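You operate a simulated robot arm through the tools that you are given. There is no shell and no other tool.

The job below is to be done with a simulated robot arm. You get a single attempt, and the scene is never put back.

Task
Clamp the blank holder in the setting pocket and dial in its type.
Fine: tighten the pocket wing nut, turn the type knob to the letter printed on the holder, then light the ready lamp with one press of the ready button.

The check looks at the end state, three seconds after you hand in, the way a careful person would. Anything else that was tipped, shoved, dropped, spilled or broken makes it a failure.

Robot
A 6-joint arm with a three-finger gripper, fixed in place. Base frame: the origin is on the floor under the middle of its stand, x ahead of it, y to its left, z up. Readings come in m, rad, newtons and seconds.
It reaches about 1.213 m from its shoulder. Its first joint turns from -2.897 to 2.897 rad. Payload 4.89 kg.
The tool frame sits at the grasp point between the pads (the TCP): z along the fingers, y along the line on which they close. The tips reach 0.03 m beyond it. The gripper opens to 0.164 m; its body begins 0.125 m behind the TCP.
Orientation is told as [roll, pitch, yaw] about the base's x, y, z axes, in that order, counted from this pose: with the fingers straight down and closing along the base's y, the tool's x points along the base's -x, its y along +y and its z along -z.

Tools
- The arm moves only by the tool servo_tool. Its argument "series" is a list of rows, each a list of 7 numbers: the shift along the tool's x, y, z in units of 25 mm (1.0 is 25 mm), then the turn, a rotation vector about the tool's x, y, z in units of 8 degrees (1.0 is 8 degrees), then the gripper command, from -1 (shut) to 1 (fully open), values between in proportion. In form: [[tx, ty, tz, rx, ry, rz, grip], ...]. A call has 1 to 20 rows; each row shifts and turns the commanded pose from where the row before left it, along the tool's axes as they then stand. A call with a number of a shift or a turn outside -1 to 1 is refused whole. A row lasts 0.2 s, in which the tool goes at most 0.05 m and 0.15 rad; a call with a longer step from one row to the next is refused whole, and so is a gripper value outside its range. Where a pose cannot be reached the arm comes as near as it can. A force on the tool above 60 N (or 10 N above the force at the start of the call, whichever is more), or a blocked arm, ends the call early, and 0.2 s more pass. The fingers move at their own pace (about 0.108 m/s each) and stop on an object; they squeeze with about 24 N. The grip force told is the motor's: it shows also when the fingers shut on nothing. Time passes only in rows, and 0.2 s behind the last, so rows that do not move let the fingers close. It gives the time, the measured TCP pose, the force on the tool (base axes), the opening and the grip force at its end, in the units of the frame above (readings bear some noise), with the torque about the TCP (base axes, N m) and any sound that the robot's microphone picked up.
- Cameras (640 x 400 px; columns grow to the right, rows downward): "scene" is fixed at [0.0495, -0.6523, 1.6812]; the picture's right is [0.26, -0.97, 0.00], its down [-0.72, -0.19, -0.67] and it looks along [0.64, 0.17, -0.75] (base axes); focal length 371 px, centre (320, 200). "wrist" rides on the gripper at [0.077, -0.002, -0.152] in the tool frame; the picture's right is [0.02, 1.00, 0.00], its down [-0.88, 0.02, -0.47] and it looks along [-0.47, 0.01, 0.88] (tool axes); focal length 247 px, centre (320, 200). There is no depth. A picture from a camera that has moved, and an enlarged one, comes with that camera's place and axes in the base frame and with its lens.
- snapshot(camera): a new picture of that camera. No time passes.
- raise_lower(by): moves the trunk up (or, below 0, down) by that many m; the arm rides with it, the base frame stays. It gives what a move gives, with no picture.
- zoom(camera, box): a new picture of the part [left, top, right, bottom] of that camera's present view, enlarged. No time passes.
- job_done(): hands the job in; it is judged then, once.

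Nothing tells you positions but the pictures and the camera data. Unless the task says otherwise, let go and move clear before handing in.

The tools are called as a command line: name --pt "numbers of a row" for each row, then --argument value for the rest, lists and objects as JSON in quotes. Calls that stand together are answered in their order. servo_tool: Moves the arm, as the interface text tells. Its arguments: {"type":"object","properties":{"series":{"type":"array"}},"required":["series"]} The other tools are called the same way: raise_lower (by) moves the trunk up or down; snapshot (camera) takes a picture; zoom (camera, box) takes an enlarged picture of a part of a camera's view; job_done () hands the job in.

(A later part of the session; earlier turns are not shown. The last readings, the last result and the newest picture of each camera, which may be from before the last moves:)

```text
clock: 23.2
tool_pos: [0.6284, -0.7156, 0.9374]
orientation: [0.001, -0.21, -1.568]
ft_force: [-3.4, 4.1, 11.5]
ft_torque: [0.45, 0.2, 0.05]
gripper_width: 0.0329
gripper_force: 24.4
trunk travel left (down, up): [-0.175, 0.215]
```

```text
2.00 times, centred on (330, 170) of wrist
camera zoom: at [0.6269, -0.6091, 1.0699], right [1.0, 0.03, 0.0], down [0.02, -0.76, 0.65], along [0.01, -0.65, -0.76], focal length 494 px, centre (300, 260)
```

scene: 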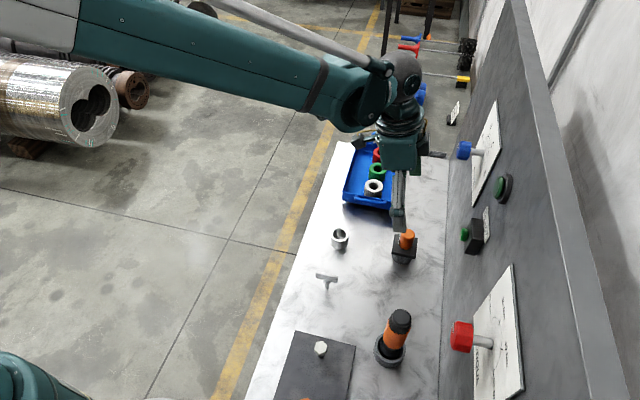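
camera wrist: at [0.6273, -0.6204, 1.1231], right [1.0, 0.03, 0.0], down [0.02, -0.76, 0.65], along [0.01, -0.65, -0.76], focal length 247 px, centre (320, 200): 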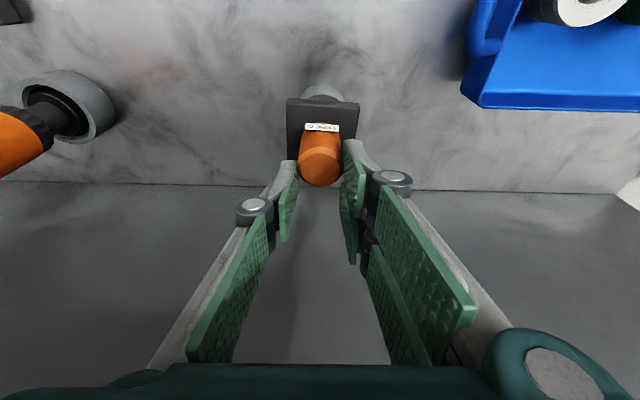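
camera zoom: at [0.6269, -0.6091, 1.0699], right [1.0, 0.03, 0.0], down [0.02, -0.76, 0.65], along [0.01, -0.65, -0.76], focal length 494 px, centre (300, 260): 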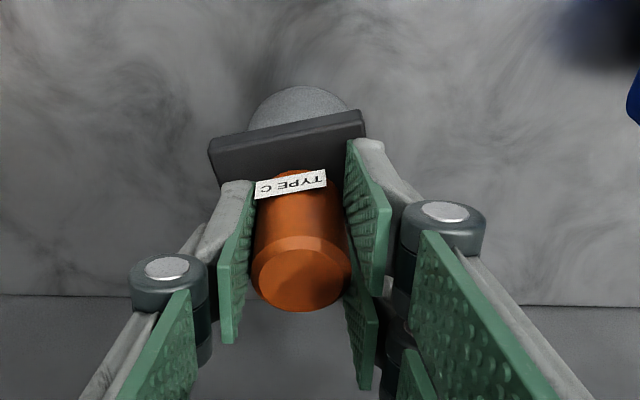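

All three fingers now hold the cylinder; the flange yawed a little as they closed. I'll lift slowly and check for slip.

servo_tool --pt "-0.042 0 -0.196 0 0 0 -1" --pt "-0.042 0 -0.196 0 0 0 -1" --pt "-0.042 0 -0.196 0 0 0 -1" --pt "-0.042 0 -0.196 0 0 0 -1" --pt "0 0 0 0 0 0 -1"

zoom --camera "wrist" --box '[220, 70, 440, 270]'

zoom --camera "scene" --box '[370, 190, 440, 270]'

```text
clock: 24.4
tool_pos: [0.63, -0.7165, 0.9551]
orientation: [0.0, -0.209, -1.568]
ft_force: [1.2, 0.2, -4.0]
ft_torque: [0.0, -0.01, 0.01]
gripper_width: 0.0332
gripper_force: 23.8
trunk travel left (down, up): [-0.175, 0.215]
```

```text
2.00 times, centred on (330, 170) of wrist
camera zoom: at [0.6275, -0.6098, 1.0892], right [1.0, 0.03, 0.0], down [0.02, -0.76, 0.65], along [0.01, -0.65, -0.76], focal length 494 px, centre (300, 260)
```

zoom: 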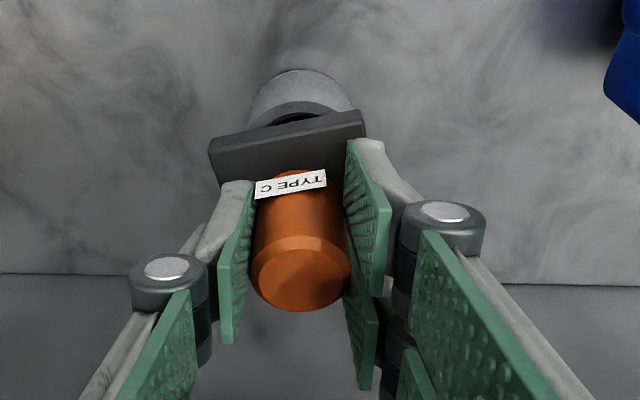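

```text
5.00 times, centred on (405, 230) of scene
camera zoom: at [0.0495, -0.6523, 1.6812], right [0.26, -0.97, 0.0], down [-0.72, -0.19, -0.67], along [0.64, 0.17, -0.75], focal length 1853 px, centre (-105, 50)
```

zoom: 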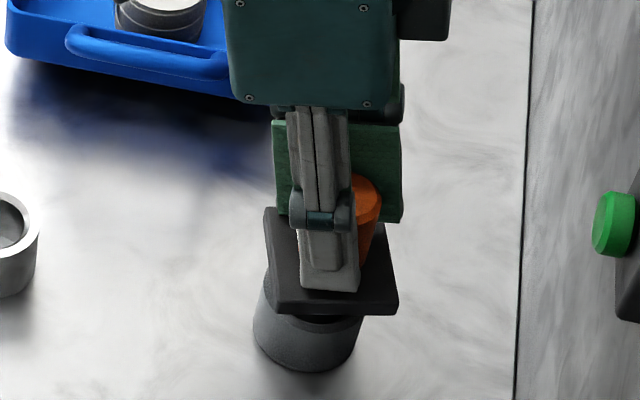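

No slip this time, and the holder moves with the hand. I'll continue straight up until the shank is clear.

servo_tool --pt "-0.083 0 -0.39 0 0 0 -1" --pt "-0.083 0 -0.39 0 0 0 -1" --pt "-0.083 0 -0.39 0 0 0 -1" --pt "-0.083 0 -0.39 0 0 0 -1" --pt "-0.083 0 -0.39 0 0 0 -1" --pt "-0.083 0 -0.39 0 0 0 -1" --pt "0 0 0 0 0 0 -1"

snapshot --camera "wrist"

zoom --camera "scene" --box '[370, 180, 450, 280]'

```text
clock: 26.0
tool_pos: [0.6292, -0.7166, 1.016]
orientation: [-0.002, -0.209, -1.568]
ft_force: [-0.3, -0.2, -3.5]
ft_torque: [0.05, 0.01, 0.02]
gripper_width: 0.0331
gripper_force: 23.5
trunk travel left (down, up): [-0.175, 0.215]
```

```text
taken
camera wrist: at [0.6272, -0.6102, 1.1495], right [1.0, 0.03, 0.0], down [0.02, -0.76, 0.65], along [0.01, -0.65, -0.76], focal length 247 px, centre (320, 200)
```

wrist: 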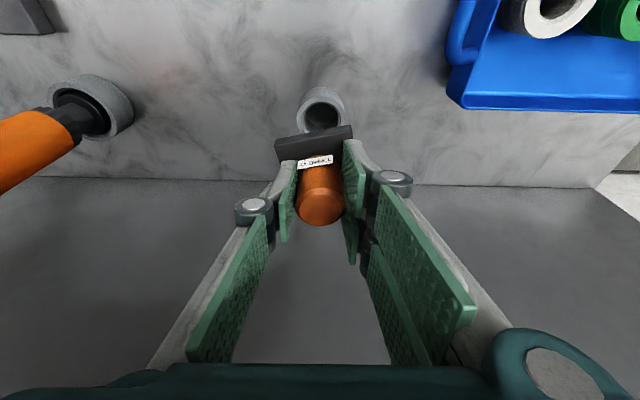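

```text
4.00 times, centred on (410, 230) of scene
camera zoom: at [0.0495, -0.6523, 1.6812], right [0.26, -0.97, 0.0], down [-0.72, -0.19, -0.67], along [0.64, 0.17, -0.75], focal length 1482 px, centre (-40, 80)
```

zoom: 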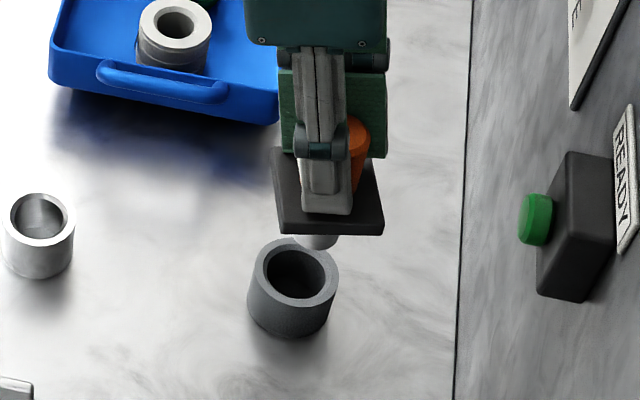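

The holder is out, with a metal shank below the flange. I'll carry it at a safe height toward the metal pocket and check how it hangs in the grip.

servo_tool --pt "0.4 0 -0.32 0 0 0 -1" --pt "0.7 0 -0.32 0 0 0 -1" --pt "0.8 0 -0.31 0 0 0 -1" --pt "0.8 0 -0.31 0 0 0 -1" --pt "0.8 0 -0.31 0 0 0 -1" --pt "0.8 0 -0.31 0 0 0 -1" --pt "0.8 0 -0.31 0 0 0 -1" --pt "0.6 0 -0.31 0 0 0 -1" --pt "0.3 0 0 0 0 0 -1" --pt "0 0 0 0 0 0 -1"

snapshot --camera "wrist"

snapshot --camera "scene"

zoom --camera "scene" --box '[290, 170, 390, 260]'

```text
clock: 28.2
tool_pos: [0.63, -0.5553, 1.0468]
orientation: [0.001, -0.21, -1.568]
ft_force: [-0.4, -0.2, -2.6]
ft_torque: [-0.01, 0.0, 0.0]
gripper_width: 0.033
gripper_force: 23.8
trunk travel left (down, up): [-0.175, 0.215]
```

```text
taken
camera wrist: at [0.627, -0.4498, 1.1793], right [1.0, 0.02, 0.0], down [0.02, -0.76, 0.65], along [0.01, -0.65, -0.76], focal length 247 px, centre (320, 200)
```

wrist: 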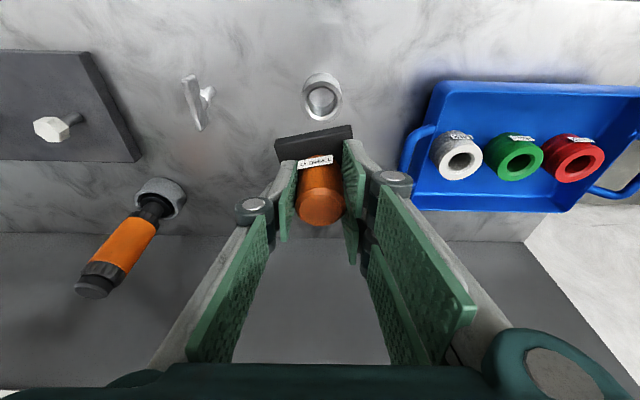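

```text
taken
```

scene: 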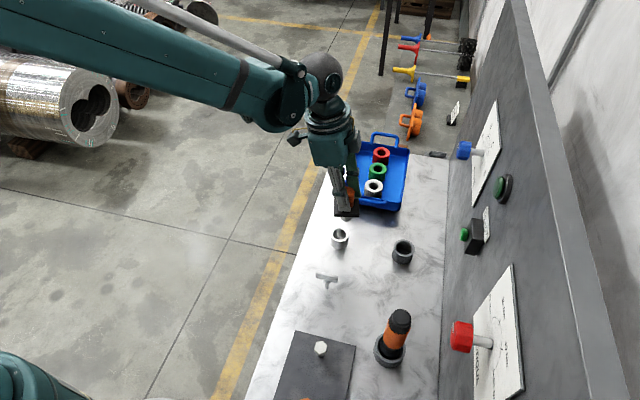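

```text
4.44 times, centred on (340, 215) of scene
camera zoom: at [0.0495, -0.6523, 1.6812], right [0.26, -0.97, 0.0], down [-0.72, -0.19, -0.67], along [0.64, 0.17, -0.75], focal length 1647 px, centre (231, 133)
```

zoom: 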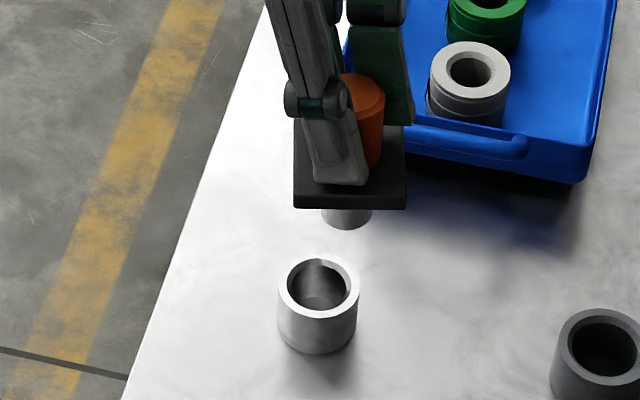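

zoom --camera "wrist" --box '[265, 115, 375, 235]'

zoom --camera "scene" --box '[320, 180, 380, 230]'

```text
3.33 times, centred on (320, 175) of wrist
camera zoom: at [0.627, -0.4498, 1.1793], right [1.0, 0.02, 0.0], down [0.02, -0.76, 0.65], along [0.01, -0.65, -0.76], focal length 823 px, centre (320, 283)
```

zoom: 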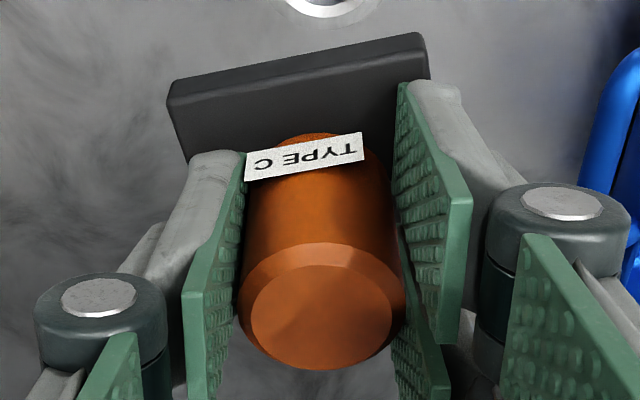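

```text
8.00 times, centred on (350, 205) of scene
camera zoom: at [0.0495, -0.6523, 1.6812], right [0.26, -0.97, 0.0], down [-0.72, -0.19, -0.67], along [0.64, 0.17, -0.75], focal length 2965 px, centre (80, 160)
```

zoom: 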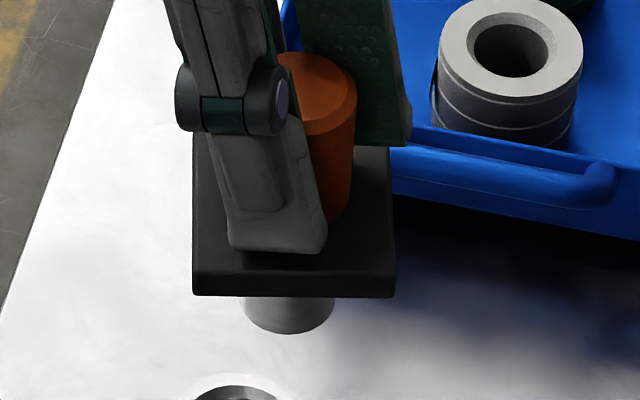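

The holder hangs nearly upright; only its yaw changed. The pocket is at about (0.630, -0.551, top 0.875). I'll shift over it and descend until the shank end is just above the rim, then check from both cameras.

servo_tool --pt "0.258 0 0.64 0 0 0 -1" --pt "0.258 0 0.64 0 0 0 -1" --pt "0.258 0 0.64 0 0 0 -1" --pt "0.258 0 0.54 0 0 0 -1" --pt "0 0 0 0 0 0 -1"

zoom --camera "wrist" --box '[265, 85, 375, 235]'

zoom --camera "scene" --box '[305, 200, 375, 255]'

```text
clock: 29.4
tool_pos: [0.6284, -0.5438, 0.9803]
orientation: [-0.001, -0.211, -1.567]
ft_force: [0.1, -0.2, -3.2]
ft_torque: [0.02, 0.0, -0.01]
gripper_width: 0.0327
gripper_force: 24.2
trunk travel left (down, up): [-0.175, 0.215]
```

```text
2.67 times, centred on (320, 160) of wrist
camera zoom: at [0.627, -0.4379, 1.114], right [1.0, 0.03, 0.0], down [0.02, -0.76, 0.65], along [0.01, -0.65, -0.76], focal length 659 px, centre (320, 307)
```

zoom: 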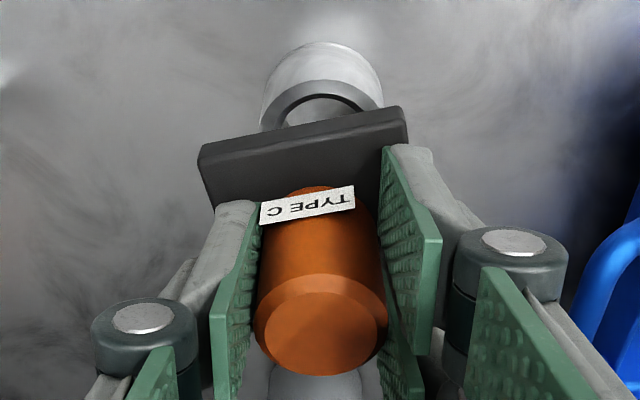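

```text
7.27 times, centred on (340, 228) of scene
camera zoom: at [0.0495, -0.6523, 1.6812], right [0.26, -0.97, 0.0], down [-0.72, -0.19, -0.67], along [0.64, 0.17, -0.75], focal length 2695 px, centre (174, 0)
```

zoom: 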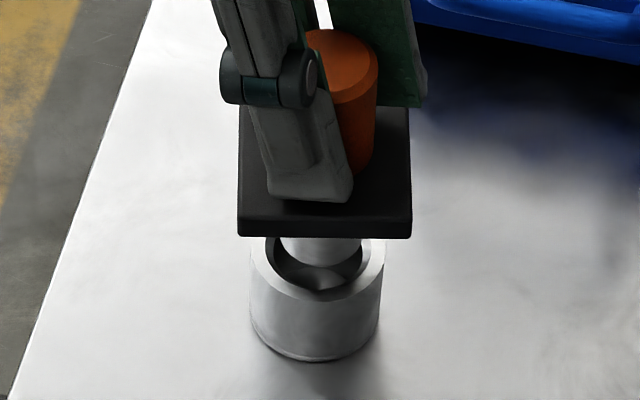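

The shank is over the bore to within about 1 mm in both views. I'll nudge +1 mm in y and go down slowly into the bore, watching the force.

servo_tool --pt "0.078 0 0.27 0 0 0 -1" --pt "0.078 0 0.27 0 0 0 -1" --pt "0.03 0 0.15 0 0 0 -1" --pt "0 0 0 0 0 0 -1"

zoom --camera "wrist" --box '[265, 85, 375, 235]'

zoom --camera "scene" --box '[305, 200, 375, 255]'

```text
clock: 30.4
tool_pos: [0.6303, -0.5446, 0.9622]
orientation: [0.0, -0.211, -1.566]
ft_force: [-0.3, -0.4, -3.7]
ft_torque: [0.03, -0.02, 0.01]
gripper_width: 0.033
gripper_force: 24.1
trunk travel left (down, up): [-0.175, 0.215]
```

```text
2.67 times, centred on (320, 160) of wrist
camera zoom: at [0.6268, -0.4369, 1.0958], right [1.0, 0.03, 0.0], down [0.02, -0.76, 0.65], along [0.01, -0.65, -0.76], focal length 659 px, centre (320, 307)
```

zoom: 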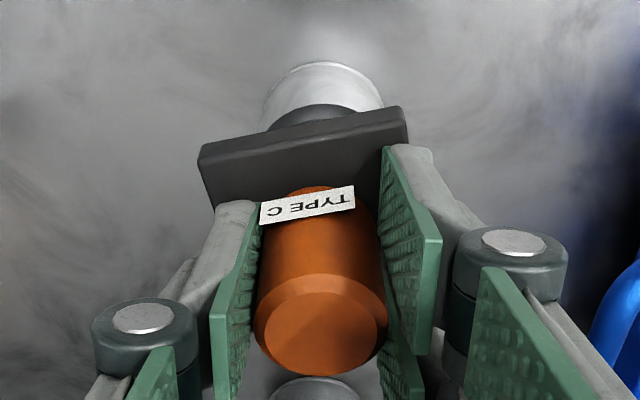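

```text
7.27 times, centred on (340, 228) of scene
camera zoom: at [0.0495, -0.6523, 1.6812], right [0.26, -0.97, 0.0], down [-0.72, -0.19, -0.67], along [0.64, 0.17, -0.75], focal length 2695 px, centre (174, 0)
```

zoom: 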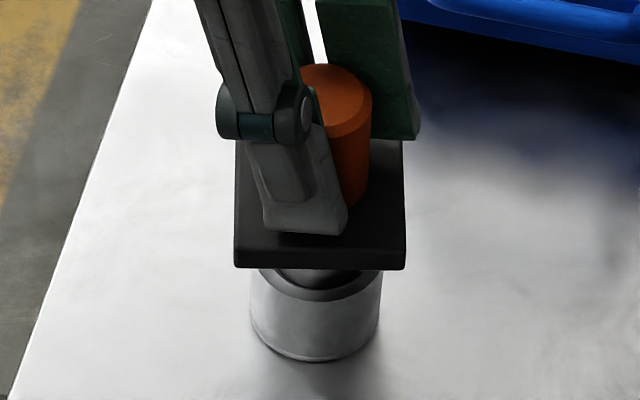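

servo_tool --pt "0.034 0 0.156 0 0 0 -1" --pt "0.034 0 0.156 0 0 0 -1" --pt "0.034 0 0.156 0 0 0 -1" --pt "0.034 0 0.156 0 0 0 -1" --pt "0 0 0 0 0 0 -1"

zoom --camera "wrist" --box '[265, 85, 375, 235]'

zoom --camera "scene" --box '[305, 200, 375, 255]'

```text
clock: 31.6
tool_pos: [0.6282, -0.5431, 0.9451]
orientation: [0.001, -0.21, -1.568]
ft_force: [0.1, -0.6, -4.6]
ft_torque: [0.02, -0.01, 0.01]
gripper_width: 0.0332
gripper_force: 23.5
trunk travel left (down, up): [-0.175, 0.215]
```

```text
2.67 times, centred on (320, 160) of wrist
camera zoom: at [0.6267, -0.4366, 1.08], right [1.0, 0.03, 0.0], down [0.02, -0.76, 0.65], along [0.01, -0.65, -0.76], focal length 659 px, centre (320, 307)
```

zoom: 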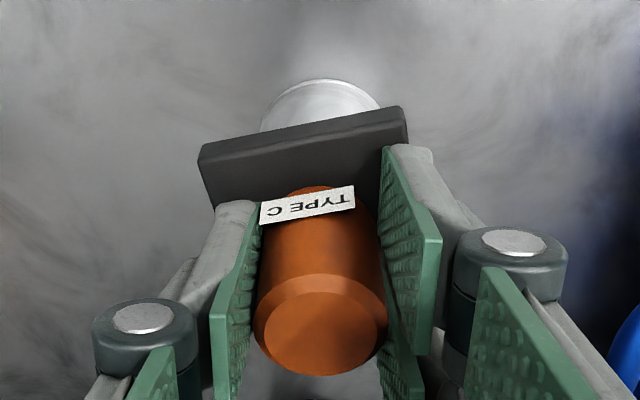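

```text
7.27 times, centred on (340, 228) of scene
camera zoom: at [0.0495, -0.6523, 1.6812], right [0.26, -0.97, 0.0], down [-0.72, -0.19, -0.67], along [0.64, 0.17, -0.75], focal length 2695 px, centre (174, 0)
```

zoom: 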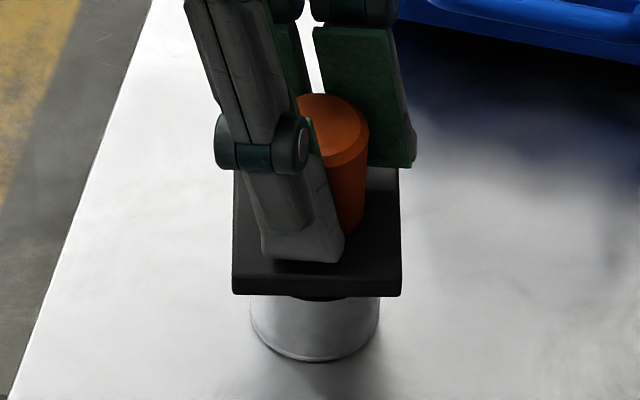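

It's going in freely. I'll continue down gently to the seat.

servo_tool --pt "0.026 0 0.12 0 0 0 -1" --pt "0.026 0 0.12 0 0 0 -1" --pt "0.026 0 0.12 0 0 0 -1" --pt "0 0 0 0 0 0 -1"

zoom --camera "wrist" --box '[265, 85, 375, 235]'

zoom --camera "scene" --box '[305, 200, 375, 255]'

```text
clock: 32.6
tool_pos: [0.6302, -0.543, 0.9388]
orientation: [0.0, -0.21, -1.569]
ft_force: [2.0, -1.8, -2.3]
ft_torque: [-0.1, -0.02, 0.01]
gripper_width: 0.0328
gripper_force: 24.0
trunk travel left (down, up): [-0.175, 0.215]
```

```text
2.67 times, centred on (320, 160) of wrist
camera zoom: at [0.6269, -0.4363, 1.0707], right [1.0, 0.03, 0.0], down [0.02, -0.76, 0.65], along [0.01, -0.65, -0.76], focal length 659 px, centre (320, 307)
```

zoom: 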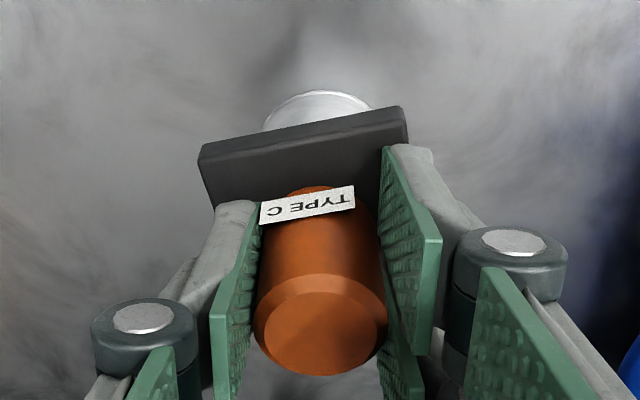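

```text
7.27 times, centred on (340, 228) of scene
camera zoom: at [0.0495, -0.6523, 1.6812], right [0.26, -0.97, 0.0], down [-0.72, -0.19, -0.67], along [0.64, 0.17, -0.75], focal length 2695 px, centre (174, 0)
```

zoom: 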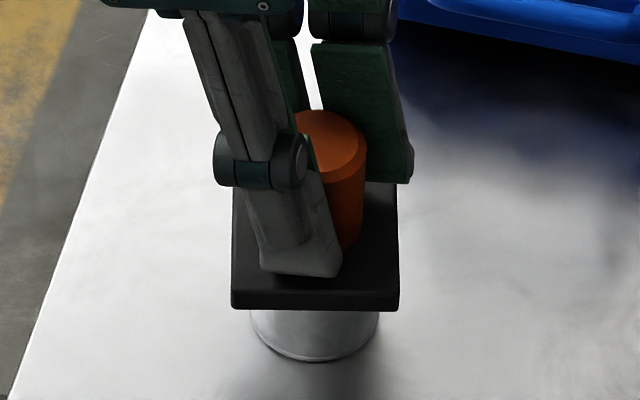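

servo_tool --pt "0.017 0 0.08 0 0 0 -1" --pt "0.017 0 0.08 0 0 0 -1" --pt "0.017 0 0.08 0 0 0 -1" --pt "0 0 0 0 0 0 -1"

zoom --camera "scene" --box '[305, 200, 375, 255]'

zoom --camera "wrist" --box '[265, 85, 375, 235]'

```text
clock: 33.3
tool_pos: [0.6296, -0.5427, 0.9359]
orientation: [0.006, -0.211, -1.565]
ft_force: [-0.8, 5.5, 39.7]
ft_torque: [0.72, -0.32, 0.06]
gripper_width: 0.0332
gripper_force: 24.0
trunk travel left (down, up): [-0.175, 0.215]
stopped in row 3: the force on the tool passed its limit at 67 N (the readings are from after the stop); the commanded pose is now the measured one
```

```text
7.27 times, centred on (340, 228) of scene
camera zoom: at [0.0495, -0.6523, 1.6812], right [0.26, -0.97, 0.0], down [-0.72, -0.19, -0.67], along [0.64, 0.17, -0.75], focal length 2695 px, centre (174, 0)
```

zoom: 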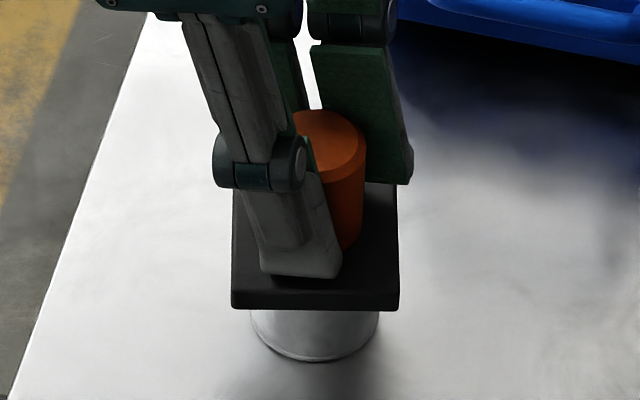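

```text
2.67 times, centred on (320, 160) of wrist
camera zoom: at [0.6267, -0.4357, 1.0692], right [1.0, 0.03, 0.0], down [0.02, -0.76, 0.65], along [0.02, -0.65, -0.76], focal length 659 px, centre (320, 307)
```

zoom: 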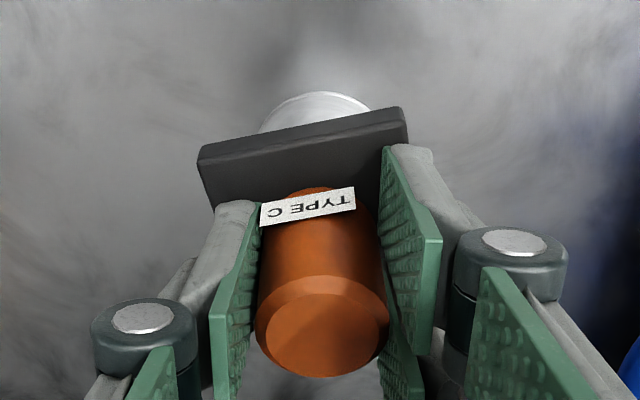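

It hit a firm stop at the same height it sat at in the stand, so it should be seated on the rim. I'll relieve the push slightly, open the fingers and check.

servo_tool --pt "-0.006 0 -0.03 0 0 0 -1" --pt "0 0 0 0 0 0 -0.5" --pt "0 0 0 0 0 0 0" --pt "0 0 0 0 0 0 0.2" --pt "0 0 0 0 0 0 0.2"

zoom --camera "scene" --box '[305, 200, 375, 255]'

snapshot --camera "wrist"

```text
clock: 34.5
tool_pos: [0.6303, -0.5437, 0.9336]
orientation: [0.002, -0.211, -1.566]
ft_force: [0.5, 0.4, 0.3]
ft_torque: [0.02, -0.01, -0.04]
gripper_width: 0.0987
gripper_force: 0.1
trunk travel left (down, up): [-0.175, 0.215]
```

```text
7.27 times, centred on (340, 228) of scene
camera zoom: at [0.0495, -0.6523, 1.6812], right [0.26, -0.97, 0.0], down [-0.72, -0.19, -0.67], along [0.64, 0.17, -0.75], focal length 2695 px, centre (174, 0)
```

zoom: 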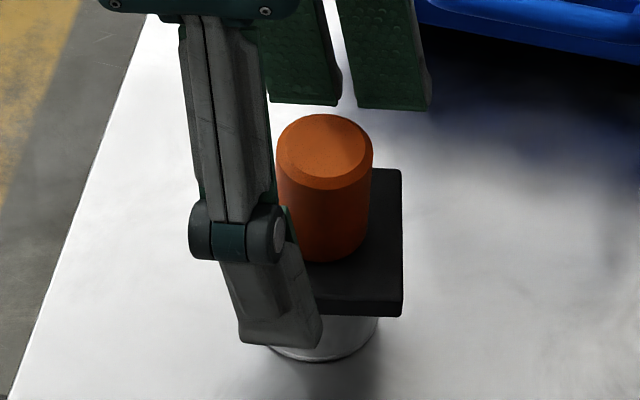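

```text
taken
camera wrist: at [0.6274, -0.4368, 1.0678], right [1.0, 0.03, 0.0], down [0.02, -0.76, 0.65], along [0.01, -0.65, -0.76], focal length 247 px, centre (320, 200)
```

wrist: 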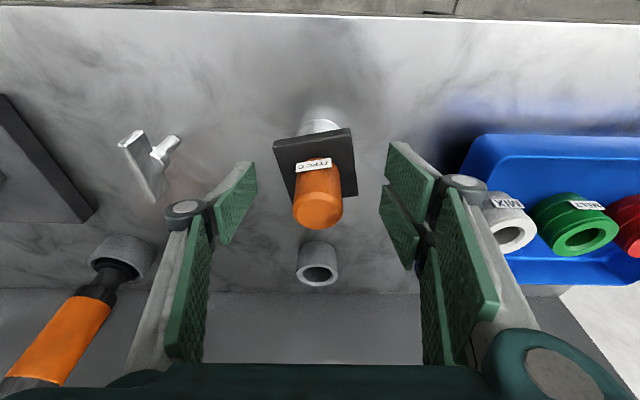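

Released, and the holder settled down flat. I'll back straight up and check the seating.

servo_tool --pt "-0.1 0 -0.48 0 0 0 0.2" --pt "-0.166 0 -0.78 0 0 0 0.2" --pt "-0.166 0 -0.78 0 0 0 0.3" --pt "-0.166 0 -0.78 0 0 0 0.3" --pt "-0.166 0 -0.78 0 0 0 0.3" --pt "-0.166 0 -0.78 0 0 0 0.3" --pt "0 0 0 0 0 0 0.3"

zoom --camera "scene" --box '[290, 190, 390, 300]'

snapshot --camera "wrist"

```text
clock: 36.1
tool_pos: [0.631, -0.544, 1.0469]
orientation: [0.001, -0.211, -1.568]
ft_force: [0.8, 0.8, 0.2]
ft_torque: [0.0, 0.01, -0.02]
gripper_width: 0.1063
gripper_force: 0.0
trunk travel left (down, up): [-0.175, 0.215]
```

```text
3.64 times, centred on (340, 245) of scene
camera zoom: at [0.0495, -0.6523, 1.6812], right [0.26, -0.97, 0.0], down [-0.72, -0.19, -0.67], along [0.64, 0.17, -0.75], focal length 1348 px, centre (247, 36)
```

zoom: 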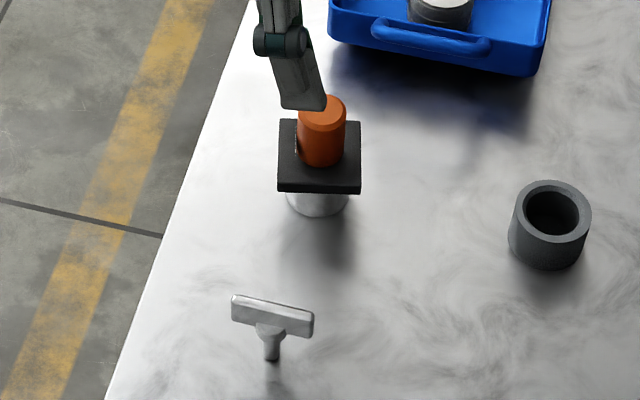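

```text
taken
camera wrist: at [0.6273, -0.4368, 1.18], right [1.0, 0.03, 0.0], down [0.02, -0.76, 0.65], along [0.01, -0.65, -0.76], focal length 247 px, centre (320, 200)
```

wrist: 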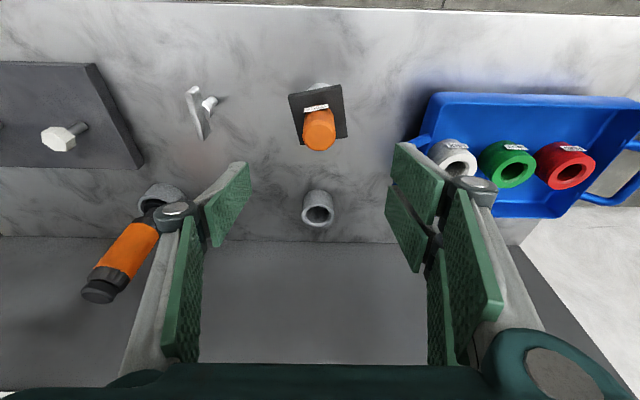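

zoom --camera "wrist" --box '[270, 70, 370, 160]'

zoom --camera "scene" --box '[315, 205, 375, 255]'

zoom --camera "scene" --box '[300, 255, 360, 305]'

```text
4.44 times, centred on (320, 115) of wrist
camera zoom: at [0.6273, -0.4368, 1.18], right [1.0, 0.03, 0.0], down [0.02, -0.76, 0.65], along [0.01, -0.65, -0.76], focal length 1098 px, centre (320, 578)
```

zoom: 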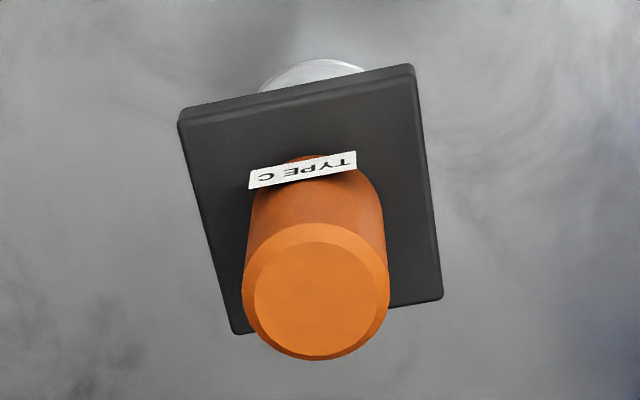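

```text
8.00 times, centred on (345, 230) of scene
camera zoom: at [0.0495, -0.6523, 1.6812], right [0.26, -0.97, 0.0], down [-0.72, -0.19, -0.67], along [0.64, 0.17, -0.75], focal length 2965 px, centre (120, -40)
```

zoom: 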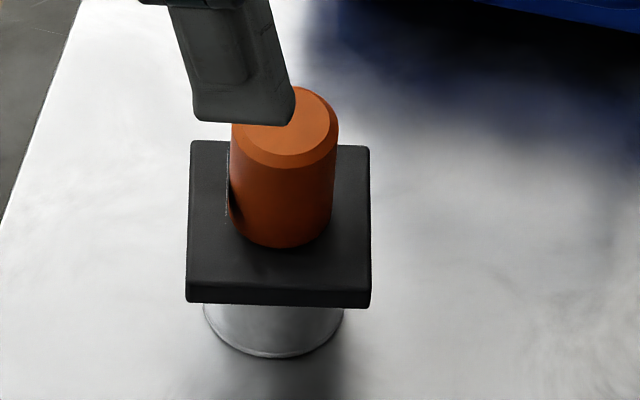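

```text
8.00 times, centred on (330, 280) of scene
camera zoom: at [0.0495, -0.6523, 1.6812], right [0.26, -0.97, 0.0], down [-0.72, -0.19, -0.67], along [0.64, 0.17, -0.75], focal length 2965 px, centre (240, -440)
```

zoom: 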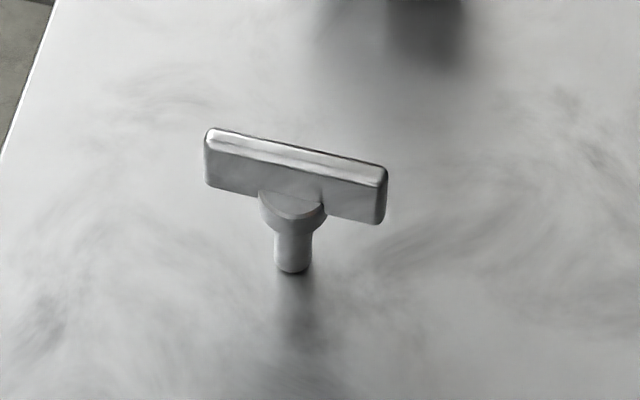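

The holder sits upright with its flange on the pocket rim. Next is the wing nut: its bar lies along y at about (0.489, -0.553), z 0.886–0.907. I'll straighten the tool to vertical and move above it.

servo_tool --pt "0 0 0 0 0.755 0 0.3" --pt "0 0 0 0 0.755 0 0.3" --pt "-0.05 -0.81 0.08 0 0 0 0.3" --pt "-0.05 -0.81 0.08 0 0 0 0.2" --pt "-0.05 -0.81 0.08 0 0 0 0.1" --pt "-0.05 -0.81 0.08 0 0 0 0" --pt "-0.05 -0.81 0.08 0 0 0 -0.1" --pt "-0.05 -0.81 0.08 0 0 0 -0.2" --pt "-0.05 -0.81 0.08 0 0 0 -0.3" --pt "0 0 0 0 0 0 -0.3"

snapshot --camera "wrist"

snapshot --camera "scene"

```text
clock: 38.3
tool_pos: [0.4877, -0.5519, 1.0322]
orientation: [0.002, 0.0, -1.566]
ft_force: [-0.2, -0.3, 0.2]
ft_torque: [0.01, -0.01, 0.03]
gripper_width: 0.0572
gripper_force: 0.0
trunk travel left (down, up): [-0.175, 0.215]
```

```text
taken
camera wrist: at [0.4862, -0.4761, 1.1852], right [1.0, 0.03, 0.0], down [0.02, -0.88, 0.47], along [0.01, -0.47, -0.88], focal length 247 px, centre (320, 200)
```

wrist: 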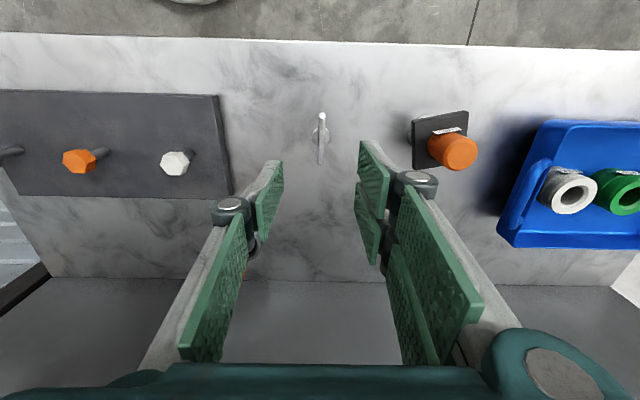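

```text
taken
```

scene: 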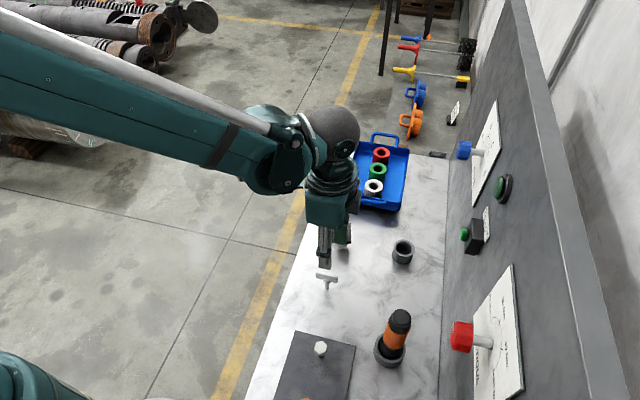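

zoom --camera "wrist" --box '[280, 95, 370, 185]'

```text
4.44 times, centred on (325, 140) of wrist
camera zoom: at [0.4862, -0.4761, 1.1852], right [1.0, 0.03, 0.0], down [0.02, -0.88, 0.47], along [0.01, -0.47, -0.88], focal length 1098 px, centre (298, 467)
```

zoom: 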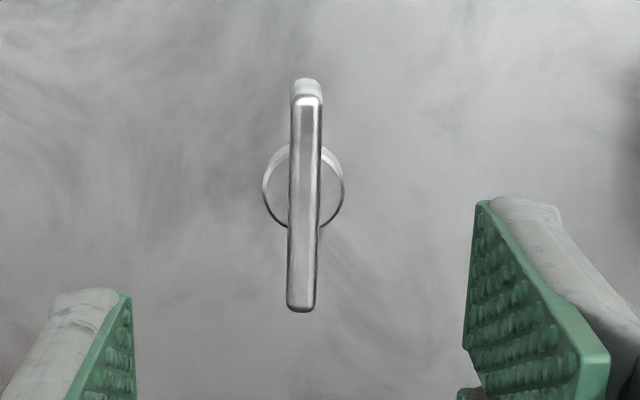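

The wing nut axis is at about (0.489, -0.550) and its bar is 7.6 mm thick. I'll descend over the bar with a narrow opening.

servo_tool --pt "0.015 0.013 0.88 0 0 0 -0.3" --pt "0.015 0.013 0.88 0 0 0 -0.3" --pt "0.015 0.013 0.88 0 0 0 -0.3" --pt "0.015 0.013 0.88 0 0 0 -0.3" --pt "0.015 0.013 0.7 0 0 0 -0.3" --pt "0 0 0 0 0 0 -0.3"

zoom --camera "wrist" --box '[250, 110, 390, 270]'

zoom --camera "scene" --box '[290, 230, 360, 300]'

```text
clock: 39.7
tool_pos: [0.4907, -0.5507, 0.9254]
orientation: [0.002, -0.001, -1.565]
ft_force: [-0.1, 1.4, 0.1]
ft_torque: [0.03, 0.02, 0.0]
gripper_width: 0.0574
gripper_force: 0.0
trunk travel left (down, up): [-0.175, 0.215]
```

```text
2.50 times, centred on (320, 190) of wrist
camera zoom: at [0.4878, -0.4744, 1.0797], right [1.0, 0.03, 0.0], down [0.02, -0.88, 0.47], along [0.01, -0.47, -0.88], focal length 617 px, centre (320, 225)
```

zoom: 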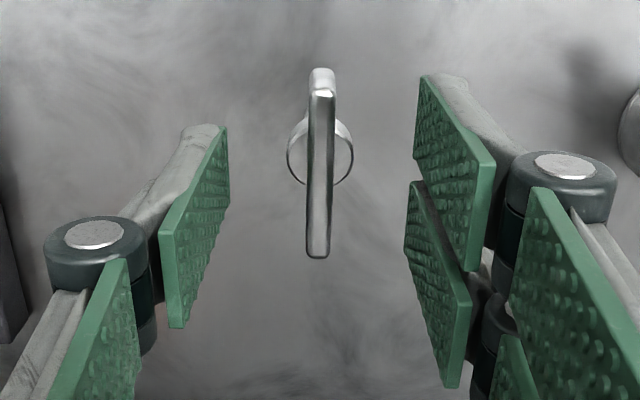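

```text
5.71 times, centred on (325, 265) of scene
camera zoom: at [0.0495, -0.6523, 1.6812], right [0.26, -0.97, 0.0], down [-0.72, -0.19, -0.67], along [0.64, 0.17, -0.75], focal length 2118 px, centre (291, -171)
```

zoom: 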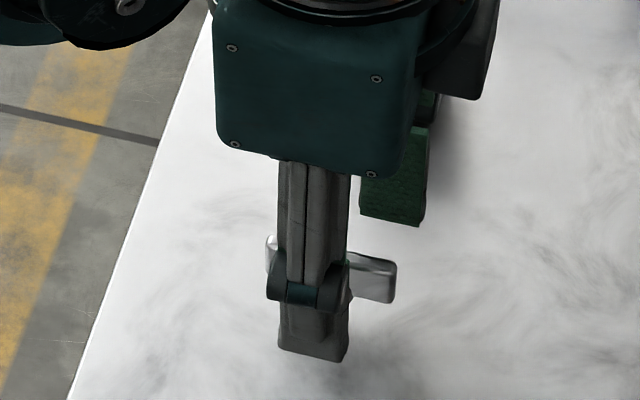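

servo_tool --pt "0 -0.03 0.2 0 0 0 -0.3" --pt "0 0 0 0 0 0 -0.6" --pt "0 0 0 0 0 0 -0.8" --pt "0 0 0 0 0 0 -1" --pt "0 0 0 0 0 0 -1" --pt "0 0 0 0 0 0 -1"

zoom --camera "wrist" --box '[250, 110, 390, 270]'

zoom --camera "scene" --box '[290, 230, 360, 300]'

```text
clock: 41.1
tool_pos: [0.491, -0.5503, 0.9227]
orientation: [0.004, 0.0, -1.567]
ft_force: [12.9, 0.2, 7.8]
ft_torque: [0.08, -0.34, -0.23]
gripper_width: 0.0074
gripper_force: 44.3
trunk travel left (down, up): [-0.175, 0.215]
```

```text
2.50 times, centred on (320, 190) of wrist
camera zoom: at [0.4878, -0.4744, 1.0749], right [1.0, 0.03, 0.0], down [0.02, -0.88, 0.47], along [0.01, -0.47, -0.88], focal length 617 px, centre (320, 225)
```

zoom: 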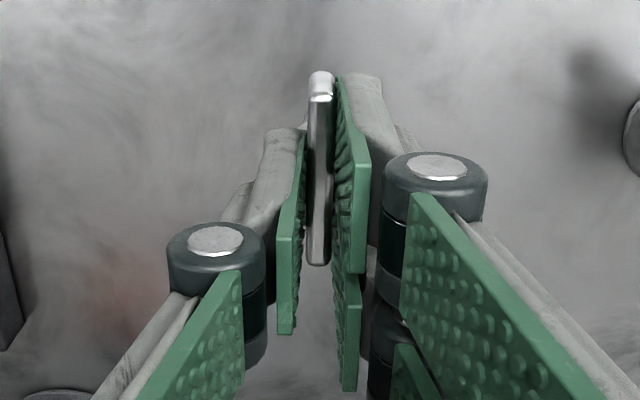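

```text
5.71 times, centred on (325, 265) of scene
camera zoom: at [0.0495, -0.6523, 1.6812], right [0.26, -0.97, 0.0], down [-0.72, -0.19, -0.67], along [0.64, 0.17, -0.75], focal length 2118 px, centre (291, -171)
```

zoom: 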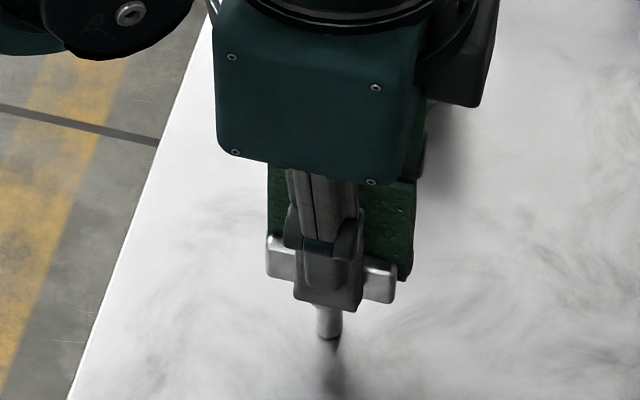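

The bar is gripped at 7.4 mm. I'll take out the side load, then start turning clockwise (seen from above) while watching torque and sound.

servo_tool --pt "0 0.05 0 0 0 0 -1" --pt "0 0 0 0 0 0.5 -1" --pt "0 0 0 0 0 0.5 -1" --pt "0 0 0 0 0 0.5 -1" --pt "0 0 0 0 0 0 -1"

zoom --camera "scene" --box '[290, 210, 360, 300]'

```text
clock: 42.3
tool_pos: [0.49, -0.5518, 0.9212]
orientation: [-0.001, 0.001, -1.776]
ft_force: [-5.8, -2.1, 6.4]
ft_torque: [-0.29, 0.2, 0.01]
gripper_width: 0.0074
gripper_force: 44.8
trunk travel left (down, up): [-0.175, 0.215]
```

```text
4.44 times, centred on (325, 255) of scene
camera zoom: at [0.0495, -0.6523, 1.6812], right [0.26, -0.97, 0.0], down [-0.72, -0.19, -0.67], along [0.64, 0.17, -0.75], focal length 1647 px, centre (298, -44)
```

zoom: 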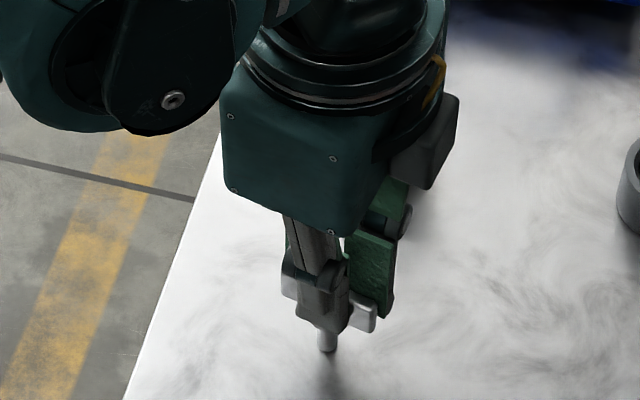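

The nut turns freely. Continuing clockwise.

servo_tool --pt "0 0 0 0 0 0.7 -1" --pt "0 0 0 0 0 0.7 -1" --pt "0 0 0 0 0 0.7 -1" --pt "0 0 0 0 0 0.7 -1" --pt "0 0 0 0 0 0.7 -1" --pt "0 0 0 0 0 0 -1"

zoom --camera "scene" --box '[290, 210, 360, 300]'

snapshot --camera "wrist"

```text
clock: 43.7
tool_pos: [0.4893, -0.5515, 0.9214]
orientation: [-0.001, 0.002, -2.264]
ft_force: [-24.7, -6.7, -1.2]
ft_torque: [-0.46, 0.86, 0.02]
gripper_width: 0.0075
gripper_force: 44.5
trunk travel left (down, up): [-0.175, 0.215]
```

```text
4.44 times, centred on (325, 255) of scene
camera zoom: at [0.0495, -0.6523, 1.6812], right [0.26, -0.97, 0.0], down [-0.72, -0.19, -0.67], along [0.64, 0.17, -0.75], focal length 1647 px, centre (298, -44)
```

zoom: 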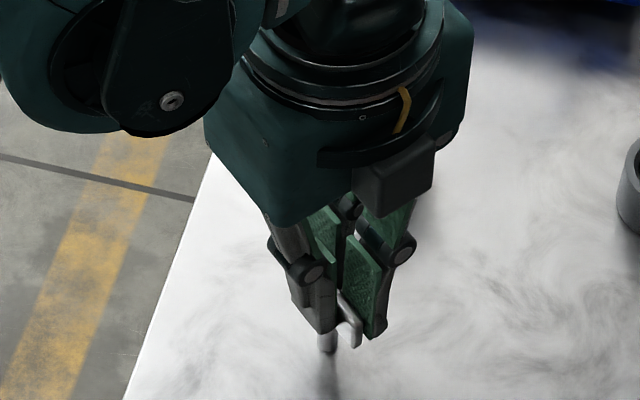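

```text
taken
camera wrist: at [0.5367, -0.4908, 1.0749], right [0.78, -0.62, 0.0], down [-0.55, -0.69, 0.47], along [-0.29, -0.37, -0.88], focal length 247 px, centre (320, 200)
```

wrist: 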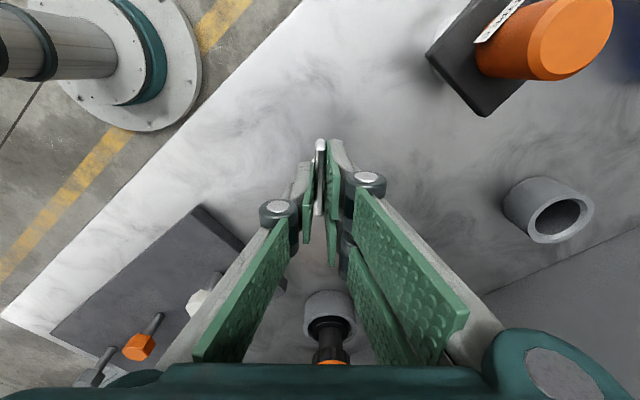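

Still free, with a little side load from axis misalignment. I'll trim the position and keep turning.

servo_tool --pt "-0.05 -0.03 0 0 0 0 -1" --pt "0 0 0 0 0 0.7 -1" --pt "0 0 0 0 0 0.7 -1" --pt "0 0 0 0 0 0.7 -1" --pt "0 0 0 0 0 0.7 -1" --pt "0 0 0 0 0 0 -1"

zoom --camera "scene" --box '[290, 210, 360, 300]'

```text
clock: 45.1
tool_pos: [0.489, -0.5513, 0.9231]
orientation: [0.0, 0.002, -2.656]
ft_force: [-8.8, 8.8, -0.8]
ft_torque: [0.46, -0.31, 0.05]
gripper_width: 0.0077
gripper_force: 44.5
trunk travel left (down, up): [-0.175, 0.215]
```

```text
4.44 times, centred on (325, 255) of scene
camera zoom: at [0.0495, -0.6523, 1.6812], right [0.26, -0.97, 0.0], down [-0.72, -0.19, -0.67], along [0.64, 0.17, -0.75], focal length 1647 px, centre (298, -44)
```

zoom: 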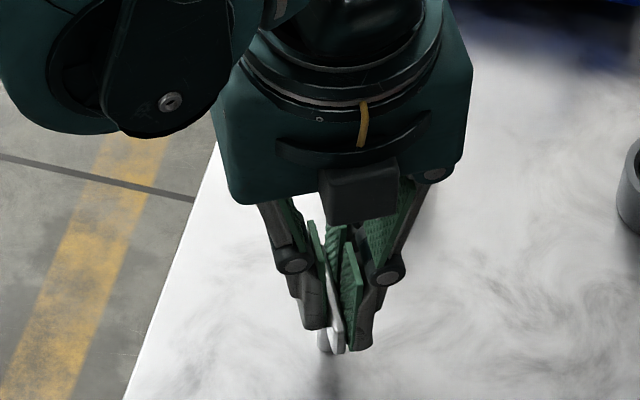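

servo_tool --pt "0 0 0 0 0 0.7 -1" --pt "0 0 0 0 0 0.7 -1" --pt "0 0 0 0 0 0.7 -1" --pt "0 0 0 0 0 0.7 -1" --pt "0 0 0 0 0 0 -1"

zoom --camera "scene" --box '[290, 210, 360, 300]'

```text
clock: 46.3
tool_pos: [0.4882, -0.5497, 0.9224]
orientation: [0.001, 0.001, -3.046]
ft_force: [-13.3, 25.7, -9.6]
ft_torque: [0.61, 0.16, 0.03]
gripper_width: 0.0077
gripper_force: 45.2
trunk travel left (down, up): [-0.175, 0.215]
```

```text
4.44 times, centred on (325, 255) of scene
camera zoom: at [0.0495, -0.6523, 1.6812], right [0.26, -0.97, 0.0], down [-0.72, -0.19, -0.67], along [0.64, 0.17, -0.75], focal length 1647 px, centre (298, -44)
```

zoom: 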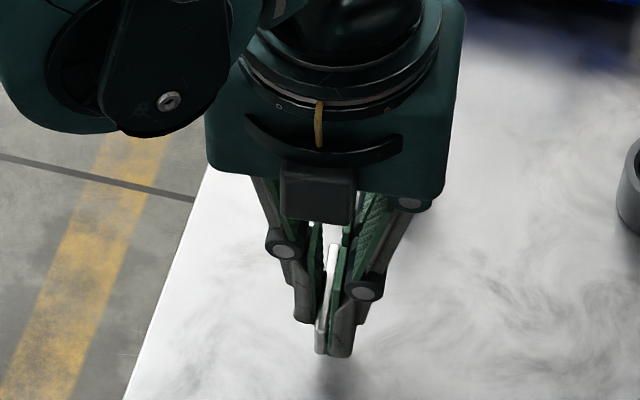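

servo_tool --pt "-0.03 -0.06 0.02 0 0 0 -1" --pt "0 0 0 0 0 0.6 -1" --pt "0 0 0 0 0 0.6 -1" --pt "0 0 0 0 0 0.6 -1" --pt "0 0 0 0 0 0 -1"

zoom --camera "scene" --box '[290, 210, 360, 300]'

```text
clock: 47.5
tool_pos: [0.4895, -0.5505, 0.9224]
orientation: [0.001, 0.003, 2.984]
ft_force: [6.5, 6.7, -1.2]
ft_torque: [0.04, -0.85, 0.02]
gripper_width: 0.0076
gripper_force: 44.5
trunk travel left (down, up): [-0.175, 0.215]
```

```text
4.44 times, centred on (325, 255) of scene
camera zoom: at [0.0495, -0.6523, 1.6812], right [0.26, -0.97, 0.0], down [-0.72, -0.19, -0.67], along [0.64, 0.17, -0.75], focal length 1647 px, centre (298, -44)
```

zoom: 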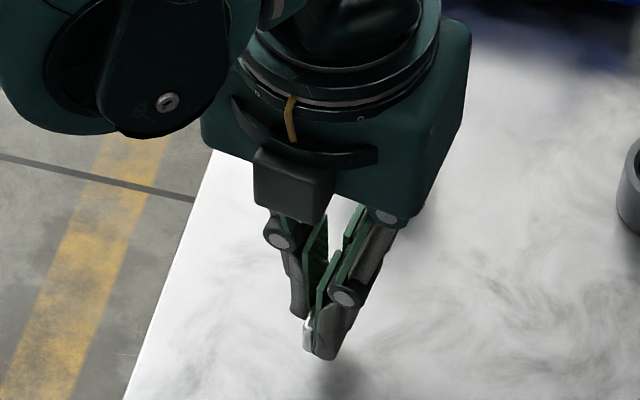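

servo_tool --pt "0 0 0 0 0 0.7 -1" --pt "0 0 0 0 0 0.7 -1" --pt "0 0 0 0 0 0.7 -1" --pt "0 0 0 0 0 0.7 -1" --pt "0 0 0 0 0 0 -1"

zoom --camera "scene" --box '[290, 210, 360, 300]'

```text
clock: 48.7
tool_pos: [0.4885, -0.5481, 0.9227]
orientation: [-0.001, 0.0, 2.594]
ft_force: [21.9, 10.8, 0.1]
ft_torque: [0.03, -0.88, 0.02]
gripper_width: 0.0073
gripper_force: 45.1
trunk travel left (down, up): [-0.175, 0.215]
```

```text
4.44 times, centred on (325, 255) of scene
camera zoom: at [0.0495, -0.6523, 1.6812], right [0.26, -0.97, 0.0], down [-0.72, -0.19, -0.67], along [0.64, 0.17, -0.75], focal length 1647 px, centre (298, -44)
```

zoom: 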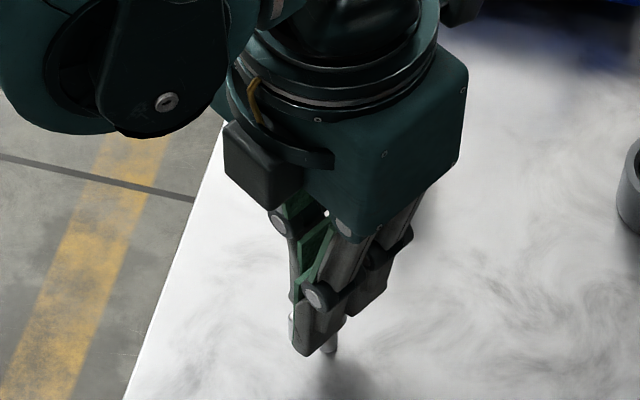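

servo_tool --pt "0.03 -0.05 0 0 0 0 -1" --pt "0 0 0 0 0 0.7 -1" --pt "0 0 0 0 0 0.7 -1" --pt "0 0 0 0 0 0.7 -1" --pt "0 0 0 0 0 0.7 -1" --pt "0 0 0 0 0 0 -1"

zoom --camera "scene" --box '[290, 210, 360, 300]'

```text
clock: 50.1
tool_pos: [0.4895, -0.5496, 0.9213]
orientation: [0.002, 0.0, 2.4]
ft_force: [0.8, 12.9, -3.7]
ft_torque: [0.61, 0.39, 0.03]
gripper_width: 0.0072
gripper_force: 45.1
out of reach, approached as far as the arm can: row 4, 5
trunk travel left (down, up): [-0.175, 0.215]
```

```text
4.44 times, centred on (325, 255) of scene
camera zoom: at [0.0495, -0.6523, 1.6812], right [0.26, -0.97, 0.0], down [-0.72, -0.19, -0.67], along [0.64, 0.17, -0.75], focal length 1647 px, centre (298, -44)
```

zoom: 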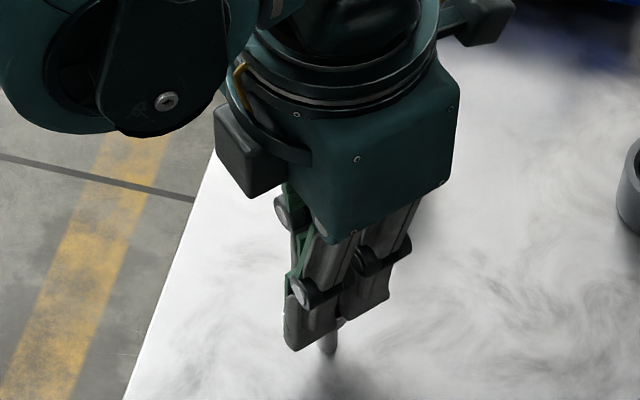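

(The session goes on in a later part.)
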